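You operate a simulated robot arm through the tools that you are given. There is no shell and no other tool. Be economical: measure what you need, move in short steps, check, and stop when the job is done.

You are at the controls of a simulated two-armed robot. One attempt, no reset.

TASK
Refill the lid chute from the sleeve marked peach and shut the drawer.
Fine: the sleeves drawer; park the weight on the yellow deck plate; the sleeve stays in the chute; gate back in; the weight must not fall.

Only the result counts: the job must be done as asked and must still hold three seconds after the hand-in. Knocking over, shifting, dropping, spilling or breaking anything else fails it. A push-on lid holds only when it is set on centred and level and pressed home; a screw cap is set on level and turned clockwise until tight.

THE ROBOT
Two 7-joint arms with fingered hands on one trunk, on a base that drives. Base frame: it is fixed to the floor where the robot stands at the start and does not move with it; the origin is under the middle of the robot, x ahead of it, y to its left, z up; the surface under the hand at the start is at about z = 954. Units: mm, rad, N and s.
The left shoulder is at the start at [61, 163, 1319], the right one opposite. With the tool pointing down near the work surface each hand reaches from about 100 to 960 mm from the robot's upright axis, wherever it stands, measured 20 degrees to its own side. Places, roughly: blue drawer marked sleeves [400, 100, 600]; lid gate with green knob [500, 0, 1300]; mouth of the lid chute [700, -100, 1400]; top of the yellow deck plate [400, 400, 1000]. Payload 4.1 kg a hand.
The tool frame of a hand sits at the grasp point between the pads (the TCP): z along the fingers, y along the line on which they close. The tips reach 32 mm beyond it. Largest opening 108 mm; the body of the gripper starts 38 mm behind the TCP. The gripper is a hand of 4 fingers: y runs from the thumb to the fingers, the wrist lies at [-16, -108, -186] in the tool frame, and closing takes about 1.5 s.
Orientation is that of the tool frame in the base frame, as a unit quaternion [x, y, z, w]. With the fingers straight down and the wrist toward the robot, the tool's x, y and z point along [0, 1, 0], [1, 0, 0] and [0, 0, -1] of the base frame.

THE INTERFACE
- The arms move only by the tool arm_command. It takes "left_moves", "right_moves" or both (then of equal length, played together; a hand with none holds still); each is one flat list of numbers, 7 for each row, row after row: the gripper command, from -1 (shut) to 1 (fully open), values between in proportion, then the shift along the tool's x, y, z in mm, then the turn, a rotation vector about the tool's x, y, z in rad. In form: [grip, dx, dy, dz, ax, ay, az, grip, dx, dy, dz, ax, ay, az, ...]. A call has 1 to 10 rows; each row shifts and turns the commanded pose from where the row before left it, along the tool's axes as they then stand. A row lasts 0.2 s, in which the tool goes at most 50 mm and 0.15 rad; a call with a longer step from one row to the next is refused whole, and so is a gripper value outside its range. A pose out of reach is approached as far as the arm can. The call stops where the force on the tool passes 90 N (or 10 N more than at its start, if that is more) or the arm is blocked; 0.2 s more then pass. The fingers move at their own pace (about 45 mm/s each) and stop on an object; they squeeze with about 32 N. The grip force told is the motor's: it shows also when the fingers shut on nothing. Time passes only in rows, and 0.2 s behind the last, so rows that do not move let the fingers close. It gives the time, the measured TCP pose, the force on the tool (base axes), the opening and the grip force at its end, in the units of the frame above (readings bear some noise), with the torque about the TCP (base axes, N m) and any sound that the robot's microphone picked up.
- Cameras (640 x 400 px; columns grow to the right, rows downward): "scene" is now at [127.8, 8.1, 1548]; the picture's right is [0.13, -0.99, -0.00], its down [-0.54, -0.07, -0.84] and it looks along [0.83, 0.11, -0.55] (base axes); focal length 214 px, centre (320, 200). "left" rides on the left gripper at [-64, -93, -131] in its tool frame; the picture's right is [-0.80, -0.28, 0.53], its down [0.55, -0.71, 0.45] and it looks along [0.25, 0.65, 0.72] (tool axes); focal length 247 px, centre (320, 200). "right" rides on the right gripper at [64, -93, -131] in its tool frame; the picture's right is [-0.80, 0.28, -0.53], its down [-0.55, -0.71, 0.45] and it looks along [-0.25, 0.65, 0.72] (tool axes); focal length 247 px, centre (320, 200). There is no depth. A picture from a camera that has moved, and an enlarged one, comes with that camera's place and axes in the base frame and with its lens.
- get_image(camera): a new picture of that camera. The clock stands still meanwhile.
- raise_lower(by): slides the trunk up (or, below 0, down) by that many mm; the arms and the scene camera ride with it, the base frame stays. It gives what a move gives, with no picture.
- steer(legs): drives the robot by 1 to 6 legs, each [ahead, left, turn to the left] in mm, mm and rad, along the robot's own axes; the way and the turn of a leg run together, so that a leg with both is an arc; at most 1500 mm and 3.142 rad a leg. The arms and the cameras ride along, it lands a little off, and it stops where it bumps. It gives what a move gives.
- hand_shape(shape, hand): the hand has 4 fingers and takes this shape, open, in about a second: jaw (thumb against the fingers, like two jaws); tri (thumb and two fingers); tip (a fingertip pinch); poke (one finger out to press); point (the index stretched); flat (the hand flat); cup (the hand cupped); fist (a fist). The gripper value then closes the fingers along that shape, each until it touches; the sizes above hold for jaw. It gives what a move gives, with no picture.
- turn_head(pan, tilt): turns the head with the scene camera to pan (to the left, within 1.501 rad either way) and tilt (down, from -0.506 to 1.204), counted from straight ahead of the robot. It gives what a move gives.
- inspect(camera, box): a new picture of the part [left, top, right, bottom] of that camera's present view, enlarged. The clock stands still meanwhile.
- job_done(): hands the job in; it is judged then, once.

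Go step by step. Nothing tells you exact positions but the pictures and the camera data: compare them with the known pose of the tool, close in by small moves and look again before you grip or let go. The budget is 120 turns and 92 pictures, counting those below and the enlarged ones. Unless the task says otherwise, let go and move clear before handing in.

The tools are called after "Request:" as a command line: name --argument value ..., lists and objects as JSON in quotes. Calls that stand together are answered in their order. arm_command: Moves the arms, as the interface text tells. Its arguments: {"type":"object","properties":{"left_moves":{"type":"array","items":{"type":"number"}},"right_moves":{"type":"array","items":{"type":"number"}}},"required":[]} The other tools are called the same way: raise_lower (by) slides the trunk up or down; hand_shape (shape, hand) gives the hand a shape; steer (legs) drives the base; turn_head (pan, tilt) turns the head that bears the scene camera; get_image (camera) takes a picture; inspect (camera, box) takes an enlarged picture of a part of a camera's view; job_done () hands the job in.

At the start:

```text
t: 0.0
left_eef_pos: [489.0, 259.9, 1684.7]
left_tcp_rot: [0.708, 0.707, 0.004, 0.002]
left_contact_force: [-0.2, -0.5, 0.4]
left_wrist_torque: [-0.01, 0.0, -0.02]
left_finger_gap: 107.6
left_grip_force: 0.0
left_shape: jaw
right_eef_pos: [643.9, -124.9, 1596.5]
right_tcp_rot: [0.707, 0.707, 0.004, 0.001]
right_contact_force: [1.0, -0.3, 0.4]
right_wrist_torque: [0.0, 0.03, -0.01]
right_finger_gap: 107.7
right_grip_force: 0.1
right_shape: jaw
trunk travel left (down, up): [-825.0, 115.0]
robot x, y, heading: [0.5, -0.8, 0.002]
head pan, tilt: [0.136, 0.588]
```

scene: 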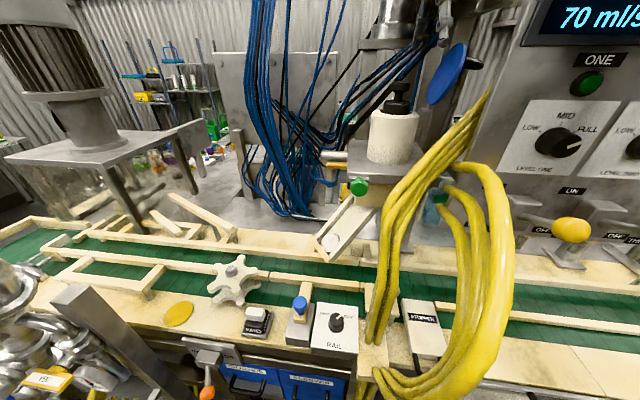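
right: 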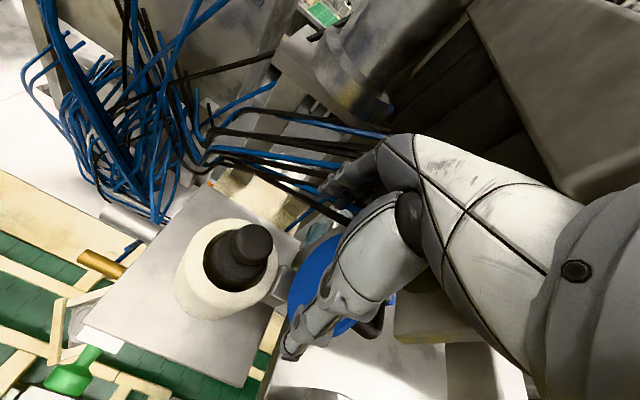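
left: 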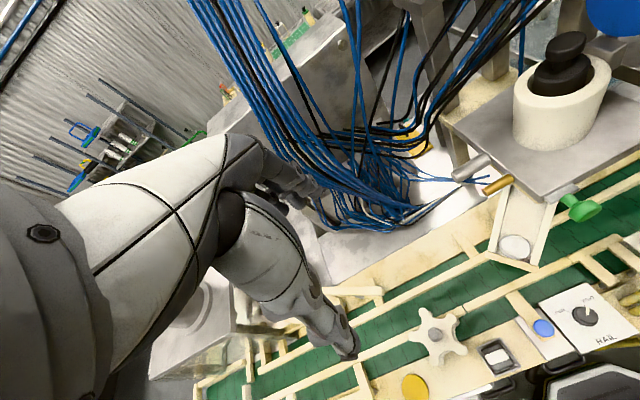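

I see a conveyor with the lid chute (cream cylinder with a black weight on top), green gate knob, a yellow deck disc, and blue drawers below. I'll look closer first.

Request:
inspect --camera "scene" --box '[300, 60, 460, 260]'

Request:
inspect --camera "scene" --box '[140, 260, 380, 400]'

Request:
turn_head --pan 0.1 --tilt 1.15

Request:
get_image --camera "scene"

```text
2.00 times, centred on (380, 160) of scene
camera zoom: at [127.8, 8.1, 1548.0], right [0.13, -0.99, 0.0], down [-0.54, -0.07, -0.84], along [0.83, 0.11, -0.55], focal length 429 px, centre (200, 280)
```

zoom: 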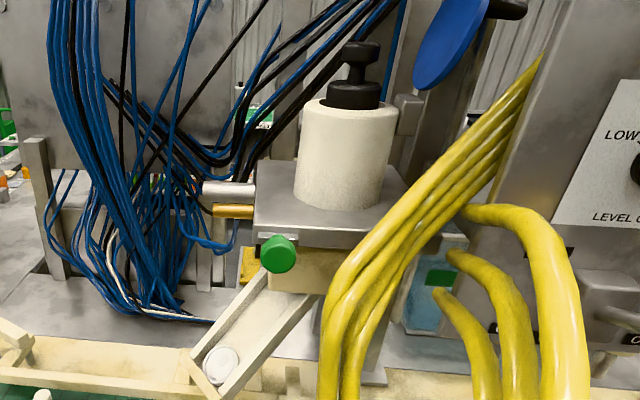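

```text
2.67 times, centred on (260, 330) of scene
camera zoom: at [127.8, 8.1, 1548.0], right [0.13, -0.99, 0.0], down [-0.54, -0.07, -0.84], along [0.83, 0.11, -0.55], focal length 572 px, centre (480, -147)
```

zoom: 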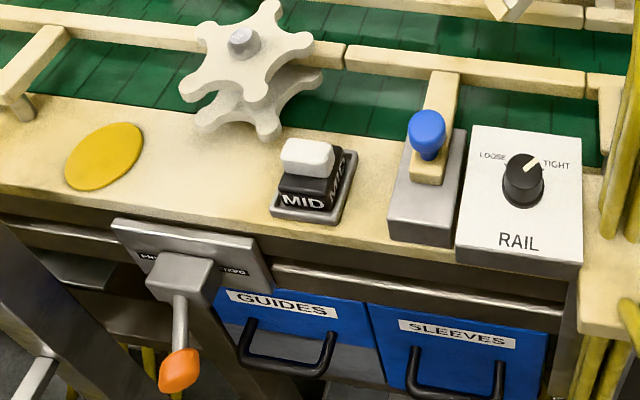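

```text
t: 1.0
left_eef_pos: [488.8, 260.2, 1683.3]
left_tcp_rot: [0.707, 0.707, 0.003, 0.001]
left_contact_force: [-0.6, 0.7, 0.2]
left_wrist_torque: [0.03, -0.03, 0.03]
left_finger_gap: 107.7
left_grip_force: 0.1
left_shape: jaw
right_eef_pos: [643.4, -124.7, 1596.0]
right_tcp_rot: [0.706, 0.708, 0.004, 0.001]
right_contact_force: [-0.4, 0.3, 0.7]
right_wrist_torque: [0.0, 0.05, 0.02]
right_finger_gap: 107.7
right_grip_force: 0.0
right_shape: jaw
trunk travel left (down, up): [-825.0, 115.0]
robot x, y, heading: [1.6, 1.9, -0.001]
head pan, tilt: [0.099, 1.15]
```

```text
86 pictures are left
camera scene: at [99.9, 2.6, 1505.2], right [0.1, -1.0, 0.0], down [-0.91, -0.09, -0.42], along [0.41, 0.04, -0.91], focal length 214 px, centre (320, 200)
```

scene: 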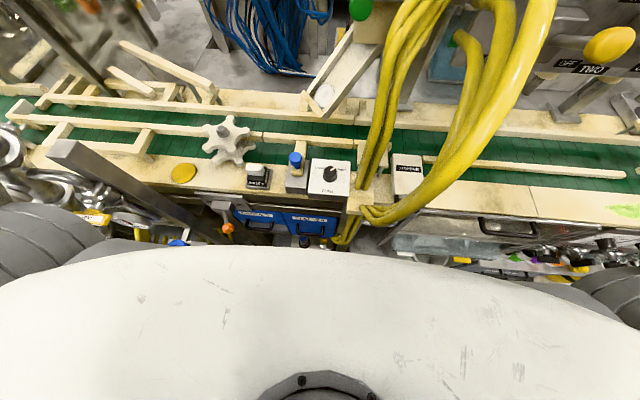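

The knob of the weight triangulates to about (658, -92, 1502). I'll look at the gate and chute closely with both hand cameras.

Request:
inspect --camera "left" --box '[440, 0, 640, 280]'

Request:
inspect --camera "right" --box '[30, 180, 310, 400]'

Request:
inspect --camera "scene" --box '[160, 150, 360, 270]'

```text
1.43 times, centred on (540, 140) of left
camera zoom: at [396.6, 197.4, 1814.7], right [-0.28, -0.8, -0.54], down [-0.7, 0.55, -0.45], along [0.65, 0.25, -0.71], focal length 353 px, centre (6, 286)
```

zoom: 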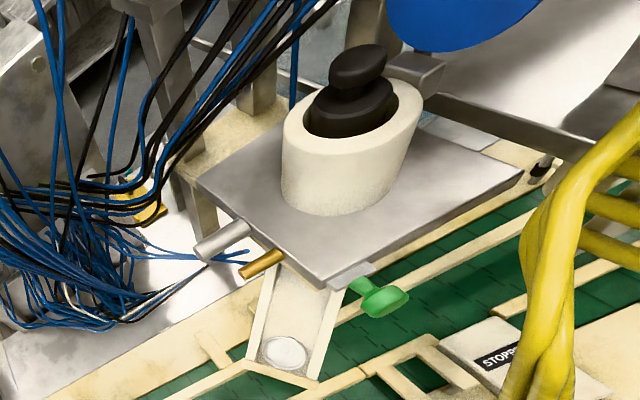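

```text
1.82 times, centred on (170, 290) of right
camera zoom: at [550.8, -61.7, 1726.8], right [0.28, -0.8, 0.53], down [-0.7, -0.55, -0.45], along [0.65, -0.25, -0.71], focal length 449 px, centre (593, 36)
```

zoom: 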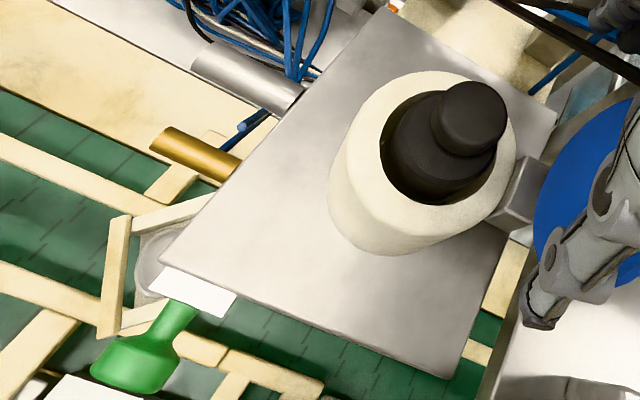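

```text
3.20 times, centred on (260, 210) of scene
camera zoom: at [99.9, 2.6, 1505.2], right [0.1, -1.0, 0.0], down [-0.91, -0.09, -0.42], along [0.41, 0.04, -0.91], focal length 686 px, centre (512, 168)
```

zoom: 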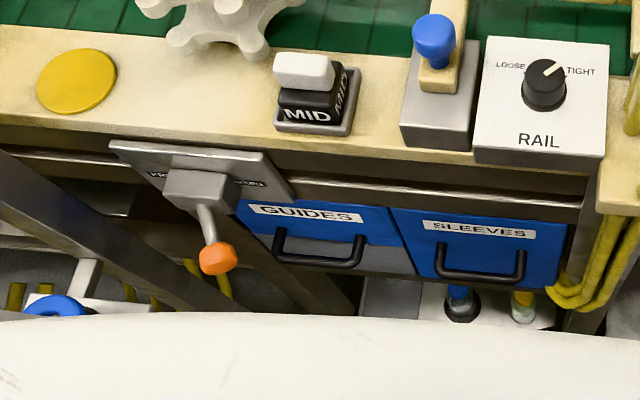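

The gate is a strip under the plate with its green knob facing me, and it is currently in. I'll position the right hand above the weight's knob and check before descending.

Request:
arm_command --right_moves '[1, 16, 7, 5, 0, 0, 0, 1, 16, 7, 5, 0, 0, 0, 1, 0, 0, 30, 0, 0, 0]'

Request:
get_image --camera "right"

Request:
turn_head --pan -0.1 --tilt 0.3

Request:
get_image --camera "scene"

```text
t: 2.0
left_eef_pos: [462.1, 263.0, 1689.8]
left_tcp_rot: [0.707, 0.707, 0.006, 0.009]
left_contact_force: [-0.6, 0.3, 0.5]
left_wrist_torque: [-0.05, -0.01, -0.04]
left_finger_gap: 107.6
left_grip_force: 0.1
left_shape: jaw
right_eef_pos: [629.1, -86.9, 1571.2]
right_tcp_rot: [0.705, 0.709, 0.014, 0.014]
right_contact_force: [0.1, -0.6, -0.8]
right_wrist_torque: [0.01, -0.01, 0.02]
right_finger_gap: 107.8
right_grip_force: 0.0
right_shape: jaw
trunk travel left (down, up): [-825.0, 115.0]
robot x, y, heading: [-6.1, 1.3, -0.007]
head pan, tilt: [0.099, 1.15]
stopped in row 3 (right hand): the arm was blocked; the commanded pose is now the measured one
```

```text
82 pictures are left
camera right: at [531.3, -25.5, 1698.9], right [0.27, -0.8, 0.54], down [-0.68, -0.55, -0.47], along [0.68, -0.24, -0.69], focal length 247 px, centre (320, 200)
```

right: 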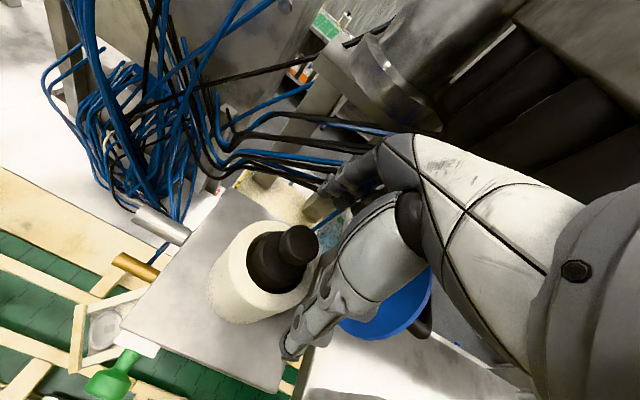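

```text
t: 3.1
left_eef_pos: [460.4, 262.5, 1692.7]
left_tcp_rot: [0.708, 0.707, 0.009, 0.008]
left_contact_force: [0.6, 1.0, -0.1]
left_wrist_torque: [-0.02, 0.02, 0.01]
left_finger_gap: 107.6
left_grip_force: 0.1
left_shape: jaw
right_eef_pos: [629.6, -86.8, 1570.5]
right_tcp_rot: [0.705, 0.709, 0.013, 0.013]
right_contact_force: [0.1, -0.4, 0.1]
right_wrist_torque: [0.01, -0.02, 0.01]
right_finger_gap: 107.9
right_grip_force: 0.1
right_shape: jaw
trunk travel left (down, up): [-825.0, 115.0]
robot x, y, heading: [-1.0, 1.1, -0.001]
head pan, tilt: [-0.099, 0.3]
```

```text
81 pictures are left
camera scene: at [105.2, -10.2, 1576.4], right [-0.1, -0.99, 0.0], down [-0.27, 0.03, -0.96], along [0.96, -0.09, -0.27], focal length 214 px, centre (320, 200)
```

scene: 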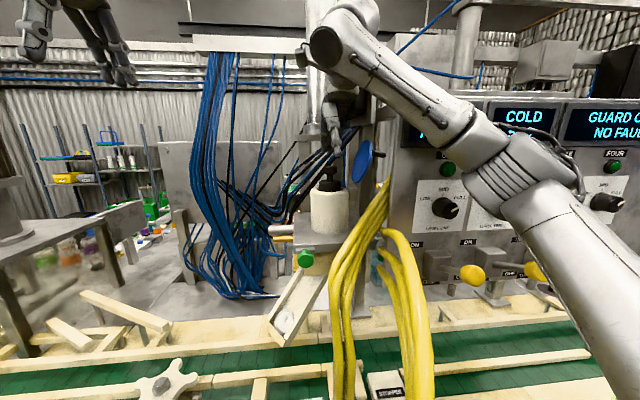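

The right arm was blocked by something, pushing the robot back slightly. I'll inspect what is close to the hand.

Request:
inspect --camera "scene" --box '[280, 60, 420, 260]'

Request:
get_image --camera "left"

```text
2.00 times, centred on (350, 160) of scene
camera zoom: at [105.2, -10.2, 1576.4], right [-0.1, -0.99, 0.0], down [-0.27, 0.03, -0.96], along [0.96, -0.09, -0.27], focal length 429 px, centre (260, 280)
```

zoom: 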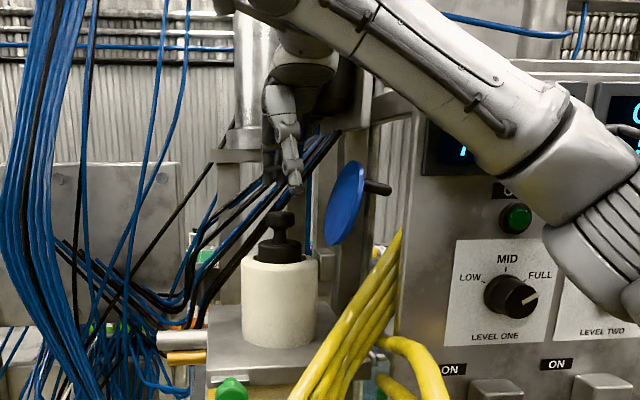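

```text
79 pictures are left
camera left: at [364.7, 200.4, 1820.9], right [-0.27, -0.8, -0.54], down [-0.69, 0.55, -0.46], along [0.67, 0.25, -0.7], focal length 247 px, centre (320, 200)
```

left: 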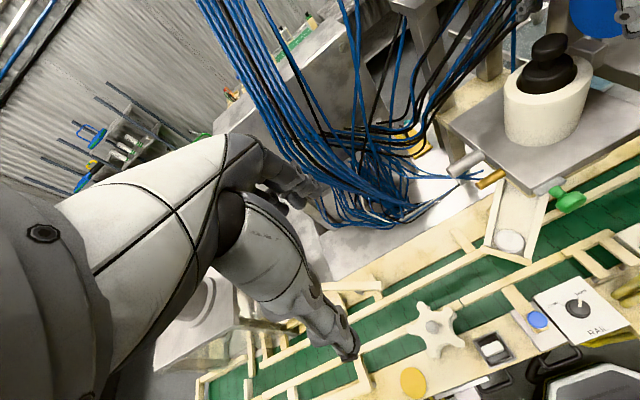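

The far fingers hit the post behind the chute, so gripping along x won't work. I'll retract the right hand and use the left hand with its closing line along y, turning it in place first.

Request:
arm_command --right_moves '[1, 0, -20, -40, 0, 0, 0, 1, -15, -45, -10, 0, 0, 0, 1, -15, -45, 0, 0, 0, 0, 1, -15, -45, 0, 0, 0, 0, 1, -15, -45, 0, 0, 0, 0, 1, -20, -40, 0, 0, 0, 0, 1, -20, -30, 0, 0, 0, 0, 1, -20, 0, 0, 0, 0, 0, 1, -20, 0, 0, 0, 0, 0, 1, 0, 0, 0, 0, 0, 0]' --left_moves '[1, 0, 0, 0, 0, 0, 0.15, 1, 0, 0, 0, 0, 0, 0.15, 1, 0, 0, 0, 0, 0, 0.15, 1, 0, 0, 0, 0, 0, 0.15, 1, 0, 0, 0, 0, 0, 0.15, 1, 0, 0, 0, 0, 0, 0.15, 1, 0, 0, 0, 0, 0, 0.15, 1, 0, 0, 0, 0, 0, 0.15, 1, 0, 0, 0, 0, 0, 0.15, 1, 0, 0, 0, 0, 0, 0.15]'

Request:
get_image --camera "scene"

```text
t: 5.3
left_eef_pos: [493.6, 263.3, 1679.9]
left_tcp_rot: [0.999, 0.035, 0.001, 0.001]
left_contact_force: [-0.7, 0.7, 0.8]
left_wrist_torque: [0.03, -0.03, 0.03]
left_finger_gap: 107.9
left_grip_force: 0.1
left_shape: jaw
right_eef_pos: [394.0, -229.2, 1605.2]
right_tcp_rot: [0.705, 0.709, 0.004, 0.004]
right_contact_force: [-0.8, -1.0, -0.6]
right_wrist_torque: [0.06, -0.01, -0.05]
right_finger_gap: 107.8
right_grip_force: 0.0
right_shape: jaw
trunk travel left (down, up): [-825.0, 115.0]
robot x, y, heading: [-0.0, -2.1, 0.002]
head pan, tilt: [-0.099, 0.3]
```

```text
78 pictures are left
camera scene: at [138.8, -9.9, 1573.8], right [-0.1, -1.0, 0.0], down [-0.29, 0.03, -0.96], along [0.95, -0.09, -0.29], focal length 214 px, centre (320, 200)
```

scene: 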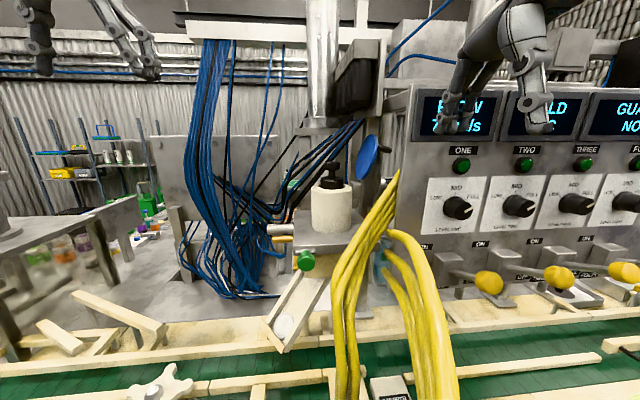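

The view is clear. I'll bring the left hand in front of and above the weight, pitched slightly forward, with a smaller opening.

Request:
arm_command --left_moves '[0.4, 0, 0, 0, 0, 0, 0.07, 0.4, 12, 44, 10, 0, 0, 0, 0.4, 12, 44, 10, 0, 0, 0, 0.4, 12, 44, 10, 0, 0, 0, 0.4, 12, 44, 10, 0, 0, 0, 0.4, 12, 44, 10, 0, 0, 0, 0.4, 12, 44, 10, 0, 0, 0, 0.4, 12, 44, 10, 0, 0, 0, 0.4, 12, 44, 10, 0, 0.15, 0, 0.4, 0, 0, 0, 0, 0.15, 0]'

Request:
inspect --camera "scene" --box '[240, 60, 440, 280]'

Request:
get_image --camera "left"

```text
t: 7.5
left_eef_pos: [594.5, -84.7, 1599.9]
left_tcp_rot: [0.989, 0.002, 0.149, 0.001]
left_contact_force: [0.0, -0.2, -0.5]
left_wrist_torque: [-0.01, -0.01, -0.02]
left_finger_gap: 75.9
left_grip_force: 0.0
left_shape: jaw
right_eef_pos: [396.5, -227.1, 1603.9]
right_tcp_rot: [0.705, 0.709, 0.003, 0.003]
right_contact_force: [-0.5, -0.9, -0.7]
right_wrist_torque: [0.0, -0.01, -0.01]
right_finger_gap: 107.9
right_grip_force: 0.1
right_shape: jaw
trunk travel left (down, up): [-825.0, 115.0]
robot x, y, heading: [-1.8, -4.5, 0.002]
head pan, tilt: [-0.099, 0.3]
```

```text
1.82 times, centred on (340, 170) of scene
camera zoom: at [141.8, -7.5, 1573.5], right [-0.1, -0.99, 0.0], down [-0.29, 0.03, -0.96], along [0.95, -0.1, -0.3], focal length 390 px, centre (284, 254)
```

zoom: 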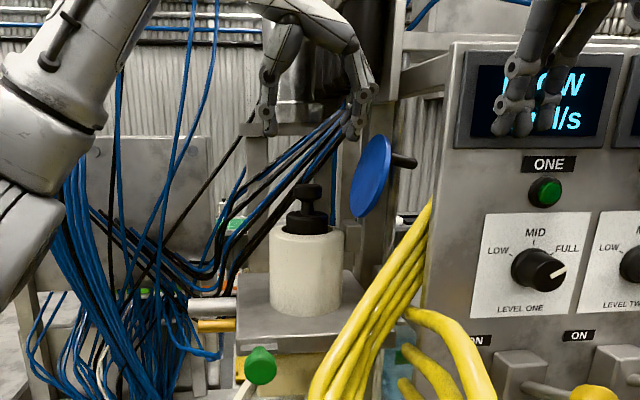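

```text
76 pictures are left
camera left: at [495.1, 9.4, 1706.6], right [-0.6, 0.28, -0.75], down [0.66, 0.71, -0.27], along [0.45, -0.65, -0.61], focal length 247 px, centre (320, 200)
```

left: 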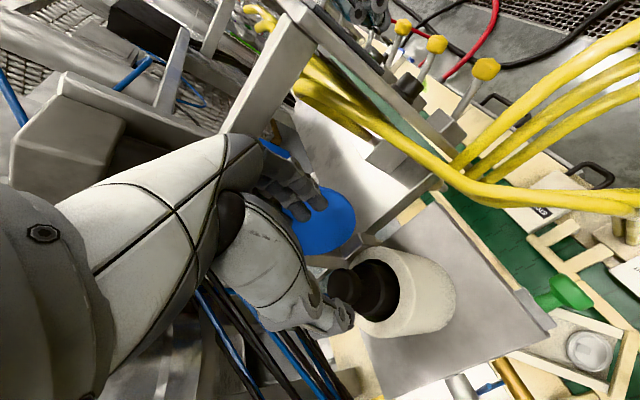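

Both views agree the knob is at (658, -92, 1500). I'll move over it, then down to partway and look.

Request:
arm_command --left_moves '[0.4, 30, 3, 9, 0, 0, 0, 0.4, 31, 4, 10, 0, 0, 0, 0.4, -9, 0, 29, 0, 0, 0, 0.4, -6, 0, 20, 0, 0, 0]'

Request:
inspect --camera "scene" --box '[270, 60, 410, 220]'

Request:
get_image --camera "left"

```text
t: 8.5
left_eef_pos: [662.5, -93.1, 1546.4]
left_tcp_rot: [0.989, 0.001, 0.148, 0.0]
left_contact_force: [-0.1, 0.2, -0.4]
left_wrist_torque: [-0.06, 0.01, 0.02]
left_finger_gap: 75.9
left_grip_force: 0.1
left_shape: jaw
right_eef_pos: [399.4, -227.3, 1603.6]
right_tcp_rot: [0.706, 0.708, 0.003, 0.002]
right_contact_force: [-0.1, 0.2, -0.2]
right_wrist_torque: [0.01, -0.01, 0.0]
right_finger_gap: 107.7
right_grip_force: 0.1
right_shape: jaw
trunk travel left (down, up): [-825.0, 115.0]
robot x, y, heading: [-0.3, -2.3, -0.003]
head pan, tilt: [-0.099, 0.3]
```

```text
2.50 times, centred on (340, 140) of scene
camera zoom: at [144.3, -8.5, 1573.3], right [-0.1, -1.0, 0.0], down [-0.3, 0.03, -0.95], along [0.95, -0.09, -0.3], focal length 536 px, centre (270, 350)
```

zoom: 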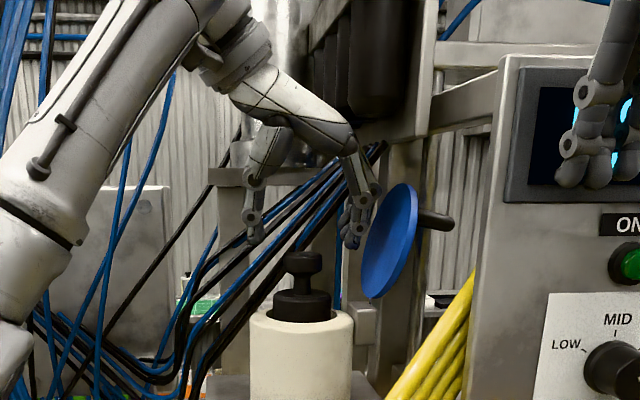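

```text
74 pictures are left
camera left: at [562.9, 0.8, 1653.4], right [-0.61, 0.28, -0.74], down [0.65, 0.71, -0.27], along [0.45, -0.65, -0.61], focal length 247 px, centre (320, 200)
```

left: 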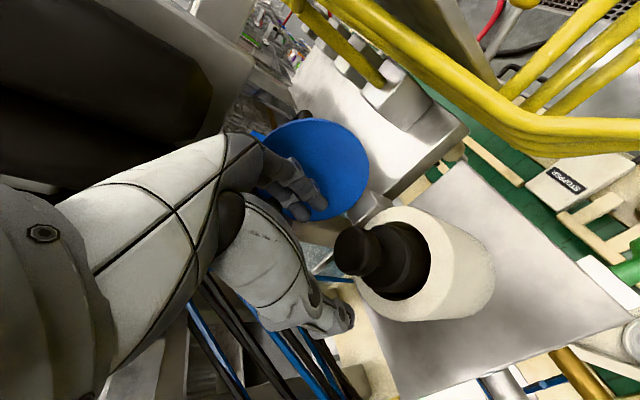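

Aligned; I'll narrow the opening to stay clear of the blue disc and descend to the knob.

Request:
arm_command --left_moves '[0.06, 0, 0, 0, 0, 0, 0, 0.06, -5, 0, 12, 0, 0, 0, 0.06, -5, 0, 12, 0, 0, 0, 0.06, -5, 0, 11, 0, 0, 0]'

Request:
inspect --camera "scene" --box '[290, 100, 390, 200]'

Request:
inspect --camera "left" --box '[220, 120, 460, 340]'

```text
t: 9.5
left_eef_pos: [655.1, -95.4, 1509.5]
left_tcp_rot: [0.989, 0.0, 0.15, 0.001]
left_contact_force: [-0.4, -0.2, 0.9]
left_wrist_torque: [0.06, 0.01, 0.01]
left_finger_gap: 57.4
left_grip_force: 0.0
left_shape: jaw
right_eef_pos: [396.8, -229.4, 1604.4]
right_tcp_rot: [0.705, 0.709, 0.003, 0.003]
right_contact_force: [0.0, -0.6, -0.3]
right_wrist_torque: [0.0, -0.02, 0.01]
right_finger_gap: 107.8
right_grip_force: 0.2
right_shape: jaw
trunk travel left (down, up): [-825.0, 115.0]
robot x, y, heading: [2.5, 3.9, -0.003]
head pan, tilt: [-0.099, 0.3]
```

```text
4.00 times, centred on (340, 150) of scene
camera zoom: at [142.1, -9.2, 1573.5], right [-0.1, -0.99, 0.0], down [-0.29, 0.03, -0.96], along [0.95, -0.1, -0.3], focal length 858 px, centre (240, 400)
```

zoom: 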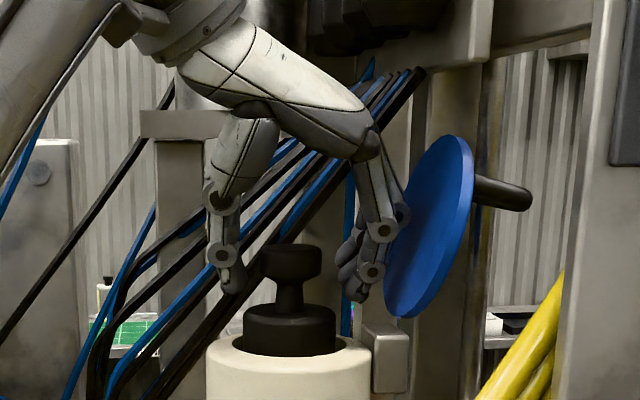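

```text
1.82 times, centred on (340, 230) of left
camera zoom: at [555.7, -0.6, 1616.9], right [-0.61, 0.28, -0.74], down [0.66, 0.71, -0.27], along [0.45, -0.65, -0.61], focal length 449 px, centre (284, 146)
```

zoom: 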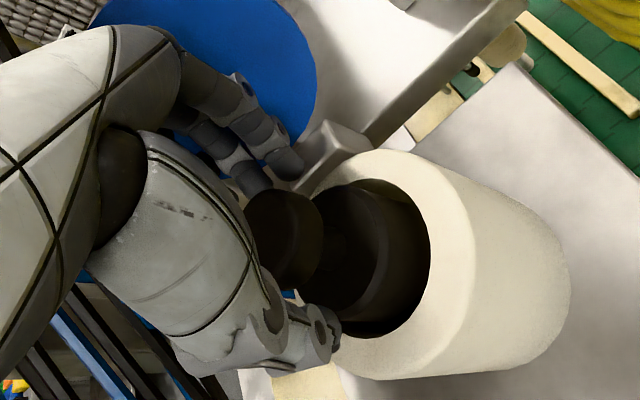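

The fingers straddle the knob's head, clear of the blue disc. Closing now.

Request:
arm_command --left_moves '[-1, 0, 0, 0, 0, 0, 0, -1, 0, 0, 0, 0, 0, 0, -1, 0, 0, 0, 0, 0, 0, -1, 0, 0, 0, 0, 0, 0, -1, 0, 0, 0, 0, 0, 0]'

Request:
inspect --camera "scene" --box '[290, 100, 390, 200]'

```text
t: 10.7
left_eef_pos: [655.5, -94.3, 1509.5]
left_tcp_rot: [0.989, 0.001, 0.148, 0.001]
left_contact_force: [-1.0, -0.4, -3.9]
left_wrist_torque: [-0.17, 0.03, 0.0]
left_finger_gap: 26.0
left_grip_force: 32.2
left_shape: jaw
right_eef_pos: [398.4, -229.3, 1604.2]
right_tcp_rot: [0.705, 0.709, 0.003, 0.003]
right_contact_force: [-0.5, -0.4, 0.2]
right_wrist_torque: [-0.01, -0.02, 0.0]
right_finger_gap: 107.7
right_grip_force: 0.1
right_shape: jaw
trunk travel left (down, up): [-825.0, 115.0]
robot x, y, heading: [-2.6, -4.0, -0.004]
head pan, tilt: [-0.099, 0.3]
```

```text
4.00 times, centred on (340, 150) of scene
camera zoom: at [142.8, -9.5, 1573.4], right [-0.1, -0.99, 0.0], down [-0.29, 0.03, -0.96], along [0.95, -0.1, -0.3], focal length 858 px, centre (240, 400)
```

zoom: 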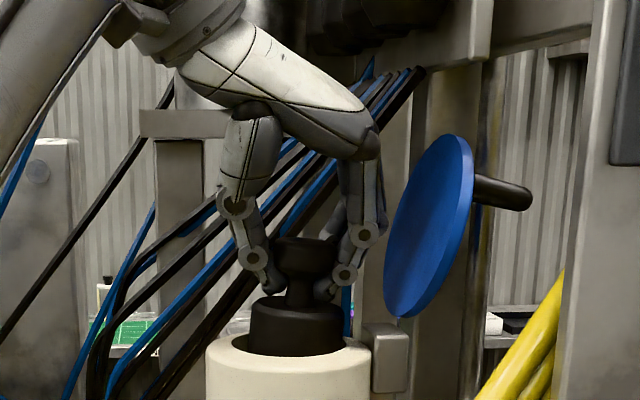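

The fingers have hooked under the knob's head. Lifting straight up a bit.

Request:
arm_command --left_moves '[-1, 4.4, 0, -14.3, 0, 0, 0, -1, 4.4, 0, -14.3, 0, 0, 0, -1, 4.4, 0, -14.3, 0, 0, 0, -1, 4.4, 0, -14.3, 0, 0, 0]'

Request:
inspect --camera "scene" --box '[270, 80, 410, 220]'

```text
t: 11.7
left_eef_pos: [653.8, -96.3, 1571.6]
left_tcp_rot: [0.989, 0.001, 0.149, 0.0]
left_contact_force: [-0.9, -1.9, -3.4]
left_wrist_torque: [-0.25, 0.03, 0.03]
left_finger_gap: 25.5
left_grip_force: 32.3
left_shape: jaw
right_eef_pos: [397.2, -230.5, 1603.9]
right_tcp_rot: [0.706, 0.709, 0.003, 0.004]
right_contact_force: [0.1, 0.0, -0.5]
right_wrist_torque: [0.02, -0.01, -0.01]
right_finger_gap: 107.7
right_grip_force: 0.0
right_shape: jaw
trunk travel left (down, up): [-825.0, 115.0]
robot x, y, heading: [-2.2, 1.0, -0.002]
head pan, tilt: [-0.099, 0.3]
```

```text
2.86 times, centred on (340, 150) of scene
camera zoom: at [141.7, -10.7, 1573.4], right [-0.1, -0.99, 0.0], down [-0.29, 0.03, -0.96], along [0.95, -0.09, -0.3], focal length 613 px, centre (263, 343)
```

zoom: 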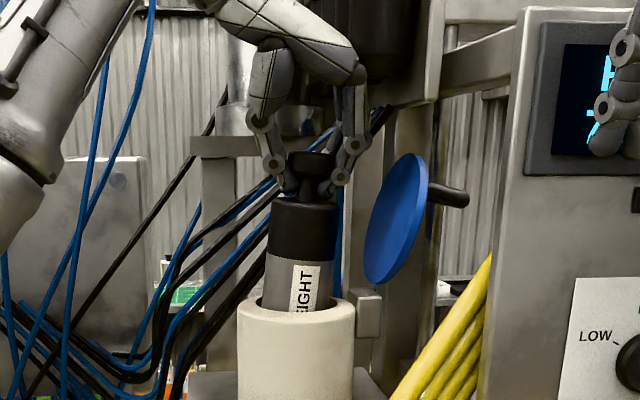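

It is lifting cleanly; it's a long cylinder. Continue up.

Request:
arm_command --left_moves '[-1, 7.4, 0, -23.9, 0, 0, 0, -1, 7.4, 0, -23.9, 0, 0, 0, -1, 7.4, 0, -23.9, 0, 0, 0, -1, 7.4, 0, -23.9, 0, 0, 0]'

Request:
get_image --camera "scene"

```text
t: 12.7
left_eef_pos: [649.4, -87.3, 1630.0]
left_tcp_rot: [0.989, 0.001, 0.148, 0.0]
left_contact_force: [0.5, -0.3, -1.9]
left_wrist_torque: [-0.01, 0.05, 0.03]
left_finger_gap: 25.6
left_grip_force: 32.1
left_shape: jaw
left hand out of reach, approached as far as the arm can: row 3, 4
right_eef_pos: [398.8, -228.3, 1603.4]
right_tcp_rot: [0.706, 0.708, 0.002, 0.004]
right_contact_force: [0.4, 0.0, -0.8]
right_wrist_torque: [0.01, 0.0, -0.03]
right_finger_gap: 107.8
right_grip_force: 0.0
right_shape: jaw
trunk travel left (down, up): [-825.0, 115.0]
robot x, y, heading: [-4.1, 4.7, 0.002]
head pan, tilt: [-0.099, 0.3]
```

```text
69 pictures are left
camera scene: at [143.8, -8.1, 1573.2], right [-0.1, -1.0, 0.0], down [-0.3, 0.03, -0.95], along [0.95, -0.09, -0.3], focal length 214 px, centre (320, 200)
```

scene: 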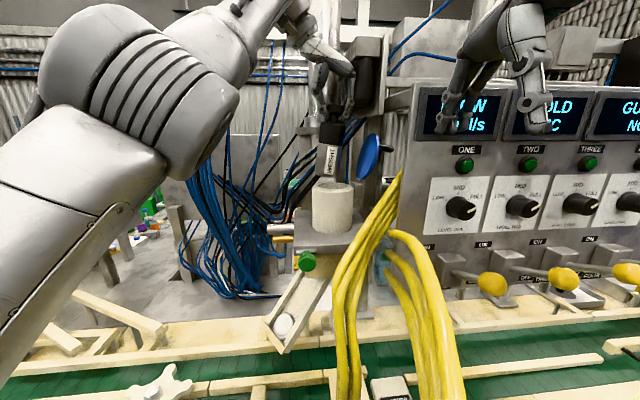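

The arm is at its limit, so I'll raise the trunk to pull the weight fully out.

Request:
raise_lower --by 70

Request:
inspect --camera "scene" --box '[240, 60, 440, 300]'

```text
t: 13.8
left_eef_pos: [650.2, -89.2, 1699.5]
left_tcp_rot: [0.989, 0.001, 0.148, 0.0]
left_contact_force: [-0.5, -0.1, -2.3]
left_wrist_torque: [-0.04, -0.02, 0.01]
left_finger_gap: 25.4
left_grip_force: 32.1
left_shape: jaw
right_eef_pos: [397.7, -229.5, 1673.1]
right_tcp_rot: [0.705, 0.709, 0.003, 0.003]
right_contact_force: [0.0, 0.0, 0.5]
right_wrist_torque: [0.01, -0.04, -0.01]
right_finger_gap: 108.0
right_grip_force: 0.1
right_shape: jaw
trunk travel left (down, up): [-895.0, 45.0]
robot x, y, heading: [0.1, 0.4, 0.003]
head pan, tilt: [-0.099, 0.3]
```

```text
1.67 times, centred on (340, 180) of scene
camera zoom: at [143.0, -9.7, 1643.3], right [-0.1, -0.99, 0.0], down [-0.29, 0.03, -0.95], along [0.95, -0.1, -0.3], focal length 358 px, centre (287, 233)
```

zoom: 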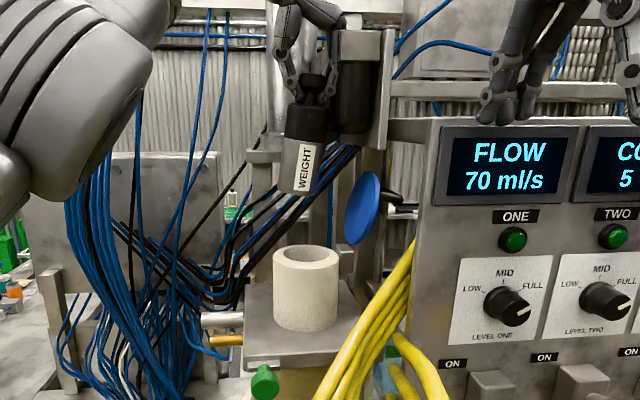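

The weight is out and hanging nearly upright. I'll bring it back and to the left, over the deck area.

Request:
arm_command --left_moves '[-1, -42, 0, -13, 0, 0, 0, -1, -42, 0, -13, 0, 0, 0, -1, -19, -40, -6, 0, 0, 0, -1, -19, -40, -6, 0, 0, 0, -1, -19, -40, -6, 0, 0, 0, -1, -19, -40, -6, 0, 0, 0, -1, -19, -40, -6, 0, 0, 0, -1, -19, -40, -6, 0, 0, 0, -1, -19, -40, -6, 0, 0, 0, -1, -19, -40, -6, 0, 0, 0]'

Request:
arm_command --left_moves '[-1, 0, 0, 0, 0.0443, 0, -0.143, -1, 0, 0, 0, 0.0443, 0, -0.143, -1, 0, 0, 0, 0.0443, 0, -0.143, -1, 0, 0, 0, 0.0443, 0, -0.143, -1, 0, 0, 0, 0.0443, 0, -0.143, -1, 0, 0, 0, 0.0443, 0, -0.143, -1, 0, 0, 0, 0.0443, 0, -0.143]'

Request:
turn_head --pan 0.6 --tilt 0.7

Request:
get_image --camera "scene"

```text
t: 16.0
left_eef_pos: [638.3, -89.2, 1699.5]
left_tcp_rot: [0.989, 0.001, 0.148, 0.0]
left_contact_force: [0.1, 0.3, -2.5]
left_wrist_torque: [0.03, 0.02, -0.02]
left_finger_gap: 24.2
left_grip_force: 31.6
left_shape: jaw
left hand out of reach, approached as far as the arm can: row 1, 2, 3, 4, 5, 6, 7, 8, 9, 10
right_eef_pos: [397.8, -228.7, 1673.6]
right_tcp_rot: [0.705, 0.709, 0.003, 0.003]
right_contact_force: [0.8, 0.5, -0.4]
right_wrist_torque: [0.02, 0.0, 0.01]
right_finger_gap: 107.7
right_grip_force: 0.1
right_shape: jaw
trunk travel left (down, up): [-895.0, 45.0]
robot x, y, heading: [-1.5, -2.2, -0.001]
head pan, tilt: [-0.099, 0.3]
```

```text
t: 17.6
left_eef_pos: [638.8, -87.3, 1703.4]
left_tcp_rot: [0.988, 0.016, 0.152, 0.0]
left_contact_force: [0.0, 0.4, -3.2]
left_wrist_torque: [-0.01, 0.02, 0.0]
left_finger_gap: 24.4
left_grip_force: 32.0
left_shape: jaw
left hand out of reach, approached as far as the arm can: row 1, 2, 3, 4, 5, 6, 7
right_eef_pos: [397.6, -229.4, 1674.1]
right_tcp_rot: [0.705, 0.709, 0.003, 0.003]
right_contact_force: [-0.6, 0.8, -0.2]
right_wrist_torque: [0.03, -0.03, 0.01]
right_finger_gap: 107.5
right_grip_force: 0.1
right_shape: jaw
trunk travel left (down, up): [-895.0, 45.0]
robot x, y, heading: [-4.2, 0.6, 0.004]
head pan, tilt: [-0.099, 0.3]
```

```text
t: 18.7
left_eef_pos: [638.6, -87.3, 1704.0]
left_tcp_rot: [0.988, 0.015, 0.152, 0.002]
left_contact_force: [0.4, 0.3, -2.7]
left_wrist_torque: [-0.02, 0.01, -0.01]
left_finger_gap: 24.2
left_grip_force: 32.3
left_shape: jaw
right_eef_pos: [397.2, -229.3, 1674.4]
right_tcp_rot: [0.705, 0.709, 0.004, 0.004]
right_contact_force: [-0.5, 0.3, -1.2]
right_wrist_torque: [0.01, 0.0, -0.03]
right_finger_gap: 107.7
right_grip_force: 0.1
right_shape: jaw
trunk travel left (down, up): [-895.0, 45.0]
robot x, y, heading: [2.5, 0.7, -0.002]
head pan, tilt: [0.6, 0.7]
```

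```text
67 pictures are left
camera scene: at [119.9, 47.6, 1607.3], right [0.56, -0.83, 0.0], down [-0.53, -0.36, -0.77], along [0.63, 0.43, -0.64], focal length 214 px, centre (320, 200)
```

scene: 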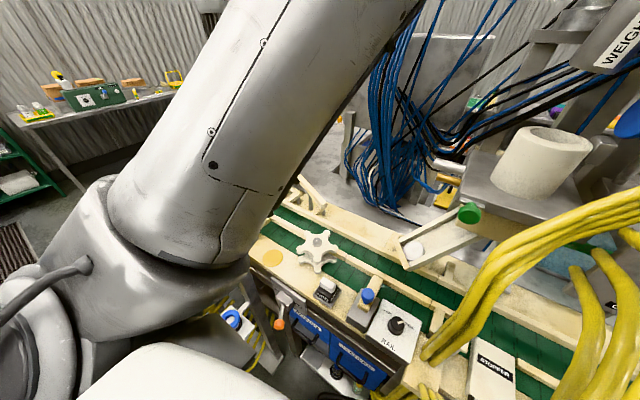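

The left arm is at a joint limit at this height relative to the shoulder. I'll raise the trunk further and lower the arm relative to it, first testing where the command stands.

Request:
raise_lower --by 44

Request:
arm_command --left_moves '[-1, 0, 0, 0, 0, 0, 0]'

```text
t: 19.6
left_eef_pos: [639.7, -87.0, 1746.3]
left_tcp_rot: [0.988, 0.017, 0.153, 0.002]
left_contact_force: [-0.2, -0.1, -3.5]
left_wrist_torque: [0.0, 0.01, 0.0]
left_finger_gap: 24.2
left_grip_force: 32.0
left_shape: jaw
right_eef_pos: [398.0, -229.4, 1718.6]
right_tcp_rot: [0.705, 0.709, 0.003, 0.003]
right_contact_force: [-0.1, 0.1, -0.1]
right_wrist_torque: [0.03, 0.03, 0.0]
right_finger_gap: 107.8
right_grip_force: 0.0
right_shape: jaw
trunk travel left (down, up): [-939.0, 1.0]
robot x, y, heading: [1.3, 0.5, 0.002]
head pan, tilt: [0.6, 0.7]
```

```text
t: 20.0
left_eef_pos: [639.3, -87.4, 1748.0]
left_tcp_rot: [0.988, 0.016, 0.152, 0.002]
left_contact_force: [-0.4, 1.0, -1.5]
left_wrist_torque: [0.0, 0.02, 0.02]
left_finger_gap: 24.2
left_grip_force: 32.0
left_shape: jaw
right_eef_pos: [397.1, -228.9, 1717.7]
right_tcp_rot: [0.705, 0.709, 0.003, 0.003]
right_contact_force: [1.0, -0.2, 0.5]
right_wrist_torque: [-0.01, -0.02, 0.0]
right_finger_gap: 107.9
right_grip_force: 0.2
right_shape: jaw
trunk travel left (down, up): [-939.0, 1.0]
robot x, y, heading: [1.5, -4.5, 0.006]
head pan, tilt: [0.6, 0.7]
```

Command is in sync again. Lowering the arm 80 mm (weight still clears the tube), then retreating.

Request:
arm_command --left_moves '[-1, -6, 0, 19, 0, 0, 0, -1, -6, 0, 19, 0, 0, 0, -1, -6, 0, 19, 0, 0, 0, -1, -6, 0, 19, 0, 0, 0]'

Request:
arm_command --left_moves '[-1, -30, 0, -9, 0, 0, 0, -1, -30, 0, -9, 0, 0, 0, -1, -30, 0, -9, 0, 0, 0]'

```text
t: 21.0
left_eef_pos: [639.6, -88.2, 1747.1]
left_tcp_rot: [0.988, 0.016, 0.153, 0.002]
left_contact_force: [0.4, 0.3, -3.4]
left_wrist_torque: [0.01, 0.05, -0.01]
left_finger_gap: 24.4
left_grip_force: 32.1
left_shape: jaw
left hand out of reach, approached as far as the arm can: row 1, 2, 3, 4
right_eef_pos: [397.6, -229.1, 1718.0]
right_tcp_rot: [0.705, 0.709, 0.003, 0.003]
right_contact_force: [-0.2, -0.4, 0.4]
right_wrist_torque: [-0.01, -0.01, 0.01]
right_finger_gap: 107.8
right_grip_force: 0.1
right_shape: jaw
trunk travel left (down, up): [-939.0, 1.0]
robot x, y, heading: [-2.2, 1.9, 0.001]
head pan, tilt: [0.6, 0.7]
```

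```text
t: 21.8
left_eef_pos: [639.6, -88.1, 1747.1]
left_tcp_rot: [0.988, 0.017, 0.151, 0.002]
left_contact_force: [0.0, 0.7, -2.3]
left_wrist_torque: [-0.02, 0.04, 0.0]
left_finger_gap: 24.4
left_grip_force: 32.0
left_shape: jaw
left hand out of reach, approached as far as the arm can: row 1, 2, 3
right_eef_pos: [396.8, -228.7, 1717.6]
right_tcp_rot: [0.706, 0.709, 0.002, 0.004]
right_contact_force: [0.2, -1.0, 0.4]
right_wrist_torque: [-0.03, -0.03, -0.04]
right_finger_gap: 107.5
right_grip_force: 0.0
right_shape: jaw
trunk travel left (down, up): [-939.0, 1.0]
robot x, y, heading: [3.0, 4.9, 0.007]
head pan, tilt: [0.6, 0.7]
```

The arm is locally stuck at a joint limit. I'll back the base away so the weight is in free space, then free the arm with test moves.

Request:
steer --legs '[[-200, 0, 0]]'

Request:
arm_command --left_moves '[-1, 0, -20, 0, 0, 0, 0, -1, 0, -20, 0, 0, 0, 0]'

Request:
arm_command --left_moves '[-1, 0, 0, 0, 0, -0.1, 0, -1, 0, 0, 0, 0, -0.1, 0]'

Request:
arm_command --left_moves '[-1, 0, 0, 0, -0.03, 0, 0.1, -1, 0, 0, 0, -0.03, 0, 0.1]'

Request:
get_image --camera "scene"

```text
t: 23.4
left_eef_pos: [446.9, -86.3, 1743.9]
left_tcp_rot: [0.989, 0.018, 0.15, 0.002]
left_contact_force: [0.1, -0.2, -2.3]
left_wrist_torque: [0.0, 0.02, 0.01]
left_finger_gap: 24.3
left_grip_force: 31.9
left_shape: jaw
right_eef_pos: [207.1, -228.0, 1715.7]
right_tcp_rot: [0.704, 0.71, 0.0, 0.001]
right_contact_force: [1.0, 0.4, 0.3]
right_wrist_torque: [-0.01, 0.05, 0.03]
right_finger_gap: 107.9
right_grip_force: 0.0
right_shape: jaw
trunk travel left (down, up): [-939.0, 1.0]
robot x, y, heading: [-199.8, -3.2, -0.002]
head pan, tilt: [0.6, 0.7]
```

```text
t: 23.9
left_eef_pos: [443.0, -85.3, 1746.1]
left_tcp_rot: [0.988, 0.018, 0.15, 0.002]
left_contact_force: [0.3, 0.5, -2.3]
left_wrist_torque: [0.01, 0.02, -0.01]
left_finger_gap: 24.2
left_grip_force: 32.2
left_shape: jaw
left hand out of reach, approached as far as the arm can: row 1, 2
right_eef_pos: [202.8, -227.7, 1717.2]
right_tcp_rot: [0.704, 0.71, 0.002, 0.003]
right_contact_force: [0.8, -0.3, 0.6]
right_wrist_torque: [-0.01, 0.01, 0.03]
right_finger_gap: 107.9
right_grip_force: 0.1
right_shape: jaw
trunk travel left (down, up): [-939.0, 1.0]
robot x, y, heading: [-203.1, 3.5, 0.002]
head pan, tilt: [0.6, 0.7]
```

```text
t: 24.6
left_eef_pos: [429.7, -75.0, 1733.8]
left_tcp_rot: [0.998, 0.019, 0.052, 0.005]
left_contact_force: [-0.5, 0.1, -3.1]
left_wrist_torque: [-0.01, -0.02, -0.01]
left_finger_gap: 24.3
left_grip_force: 31.8
left_shape: jaw
left hand out of reach, approached as far as the arm can: row 2
right_eef_pos: [201.9, -228.3, 1718.4]
right_tcp_rot: [0.704, 0.711, 0.001, 0.003]
right_contact_force: [0.1, -1.3, -0.6]
right_wrist_torque: [0.01, 0.0, 0.01]
right_finger_gap: 108.0
right_grip_force: 0.0
right_shape: jaw
trunk travel left (down, up): [-939.0, 1.0]
robot x, y, heading: [-199.0, 2.1, 0.008]
head pan, tilt: [0.6, 0.7]
```

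```text
t: 25.1
left_eef_pos: [420.3, -62.7, 1728.6]
left_tcp_rot: [0.995, -0.083, 0.052, 0.029]
left_contact_force: [-0.1, 1.0, -3.3]
left_wrist_torque: [-0.04, 0.03, -0.01]
left_finger_gap: 24.3
left_grip_force: 32.0
left_shape: jaw
left hand out of reach, approached as far as the arm can: row 1, 2
right_eef_pos: [202.4, -226.7, 1717.4]
right_tcp_rot: [0.704, 0.71, 0.002, 0.003]
right_contact_force: [0.7, 0.3, -0.4]
right_wrist_torque: [-0.01, -0.01, 0.0]
right_finger_gap: 108.1
right_grip_force: 0.0
right_shape: jaw
trunk travel left (down, up): [-939.0, 1.0]
robot x, y, heading: [-200.9, -2.1, 0.004]
head pan, tilt: [0.6, 0.7]
```

```text
66 pictures are left
camera scene: at [-77.4, 49.7, 1651.1], right [0.57, -0.82, 0.0], down [-0.53, -0.37, -0.76], along [0.63, 0.43, -0.65], focal length 214 px, centre (320, 200)
```

scene: 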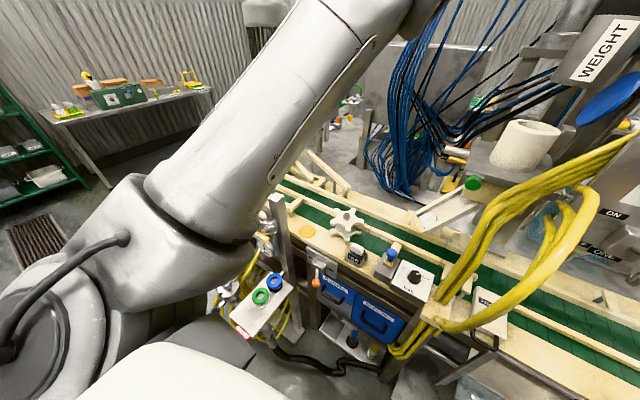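

Reducing the pitch frees it somewhat. I'll test a downward move and then more.

Request:
arm_command --left_moves '[-1, 0, 0, 25, 0, 0, 0, -1, 0, 0, 25, 0, 0, 0, -1, 0, 0, 25, 0, 0, 0, -1, 0, 0, 25, 0, 0, 0]'

Request:
arm_command --left_moves '[-1, 0, 0, 0, 0, 0, -0.15, -1, 0, 0, 0, 0, 0, -0.15, -1, 0, 0, 0, 0, 0, -0.15]'

```text
t: 26.1
left_eef_pos: [419.2, -69.8, 1714.6]
left_tcp_rot: [0.994, -0.085, 0.058, 0.028]
left_contact_force: [-0.5, -0.3, -3.0]
left_wrist_torque: [-0.01, -0.02, -0.03]
left_finger_gap: 24.0
left_grip_force: 31.8
left_shape: jaw
left hand out of reach, approached as far as the arm can: row 1, 2, 3, 4
right_eef_pos: [199.6, -228.3, 1716.4]
right_tcp_rot: [0.704, 0.71, 0.003, 0.003]
right_contact_force: [0.1, -0.3, -0.1]
right_wrist_torque: [0.01, -0.01, 0.01]
right_finger_gap: 107.8
right_grip_force: 0.1
right_shape: jaw
trunk travel left (down, up): [-939.0, 1.0]
robot x, y, heading: [-200.0, -0.8, -0.001]
head pan, tilt: [0.6, 0.7]
```

```text
t: 26.9
left_eef_pos: [418.8, -68.9, 1713.9]
left_tcp_rot: [0.994, -0.086, 0.059, 0.029]
left_contact_force: [0.1, -0.7, -2.2]
left_wrist_torque: [-0.02, 0.0, -0.01]
left_finger_gap: 24.4
left_grip_force: 31.9
left_shape: jaw
left hand out of reach, approached as far as the arm can: row 1, 2, 3
right_eef_pos: [199.3, -229.2, 1717.9]
right_tcp_rot: [0.704, 0.71, 0.003, 0.003]
right_contact_force: [-0.4, -0.2, 0.6]
right_wrist_torque: [0.03, -0.02, -0.01]
right_finger_gap: 107.8
right_grip_force: 0.2
right_shape: jaw
trunk travel left (down, up): [-939.0, 1.0]
robot x, y, heading: [-199.0, 1.7, 0.007]
head pan, tilt: [0.6, 0.7]
```

Still stuck in that direction; I'll try several other small directions to find the free one.

Request:
arm_command --left_moves '[-1, 20, 0, 0, 0, 0, 0, -1, 20, 0, 0, 0, 0, 0]'

Request:
arm_command --left_moves '[-1, 0, 20, 0, 0, 0, 0, -1, 0, 20, 0, 0, 0, 0]'

Request:
arm_command --left_moves '[-1, 0, 0, 0, 0, 0, 0.15, -1, 0, 0, 0, 0, 0, 0.15]'

Request:
arm_command --left_moves '[-1, 0, 0, 0, 0.1, 0, 0, -1, 0, 0, 0, 0, 0, 0]'

```text
t: 27.6
left_eef_pos: [439.9, -61.3, 1707.4]
left_tcp_rot: [0.994, -0.085, 0.057, 0.029]
left_contact_force: [1.3, 0.1, -2.8]
left_wrist_torque: [0.0, -0.02, -0.04]
left_finger_gap: 23.9
left_grip_force: 32.2
left_shape: jaw
left hand out of reach, approached as far as the arm can: row 1, 2
right_eef_pos: [204.8, -227.6, 1716.2]
right_tcp_rot: [0.704, 0.71, 0.001, 0.003]
right_contact_force: [0.1, -0.1, -0.1]
right_wrist_torque: [0.02, 0.06, 0.01]
right_finger_gap: 107.8
right_grip_force: 0.1
right_shape: jaw
trunk travel left (down, up): [-939.0, 1.0]
robot x, y, heading: [-198.2, -4.2, 0.005]
head pan, tilt: [0.6, 0.7]
```

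```text
t: 28.1
left_eef_pos: [424.6, -99.2, 1705.6]
left_tcp_rot: [0.994, -0.086, 0.059, 0.028]
left_contact_force: [0.2, -0.1, -3.1]
left_wrist_torque: [0.0, -0.02, -0.01]
left_finger_gap: 24.3
left_grip_force: 31.8
left_shape: jaw
left hand out of reach, approached as far as the arm can: row 2
right_eef_pos: [199.7, -229.4, 1717.0]
right_tcp_rot: [0.704, 0.71, 0.003, 0.002]
right_contact_force: [-0.8, -0.7, -0.2]
right_wrist_torque: [0.02, 0.02, 0.01]
right_finger_gap: 107.8
right_grip_force: 0.0
right_shape: jaw
trunk travel left (down, up): [-939.0, 1.0]
robot x, y, heading: [-199.3, 2.7, 0.001]
head pan, tilt: [0.6, 0.7]
```

```text
t: 28.8
left_eef_pos: [400.9, -76.0, 1691.1]
left_tcp_rot: [0.971, -0.229, 0.062, 0.02]
left_contact_force: [-0.4, -0.3, -2.8]
left_wrist_torque: [0.0, 0.01, -0.01]
left_finger_gap: 24.0
left_grip_force: 31.9
left_shape: jaw
left hand out of reach, approached as far as the arm can: row 1, 2
right_eef_pos: [200.9, -227.2, 1717.4]
right_tcp_rot: [0.704, 0.71, 0.002, 0.003]
right_contact_force: [0.8, 0.6, 0.2]
right_wrist_torque: [-0.02, 0.0, 0.01]
right_finger_gap: 107.9
right_grip_force: 0.1
right_shape: jaw
trunk travel left (down, up): [-939.0, 1.0]
robot x, y, heading: [-200.5, 1.7, 0.007]
head pan, tilt: [0.6, 0.7]
```

```text
t: 29.4
left_eef_pos: [401.9, -76.6, 1691.8]
left_tcp_rot: [0.97, -0.229, 0.073, -0.028]
left_contact_force: [0.2, 0.6, -2.6]
left_wrist_torque: [-0.03, 0.02, 0.0]
left_finger_gap: 24.2
left_grip_force: 32.4
left_shape: jaw
right_eef_pos: [201.8, -225.4, 1717.2]
right_tcp_rot: [0.704, 0.71, 0.001, 0.004]
right_contact_force: [0.9, 0.2, -0.8]
right_wrist_torque: [-0.01, 0.02, -0.02]
right_finger_gap: 107.6
right_grip_force: 0.0
right_shape: jaw
trunk travel left (down, up): [-939.0, 1.0]
robot x, y, heading: [-201.2, -0.2, -0.002]
head pan, tilt: [0.6, 0.7]
```

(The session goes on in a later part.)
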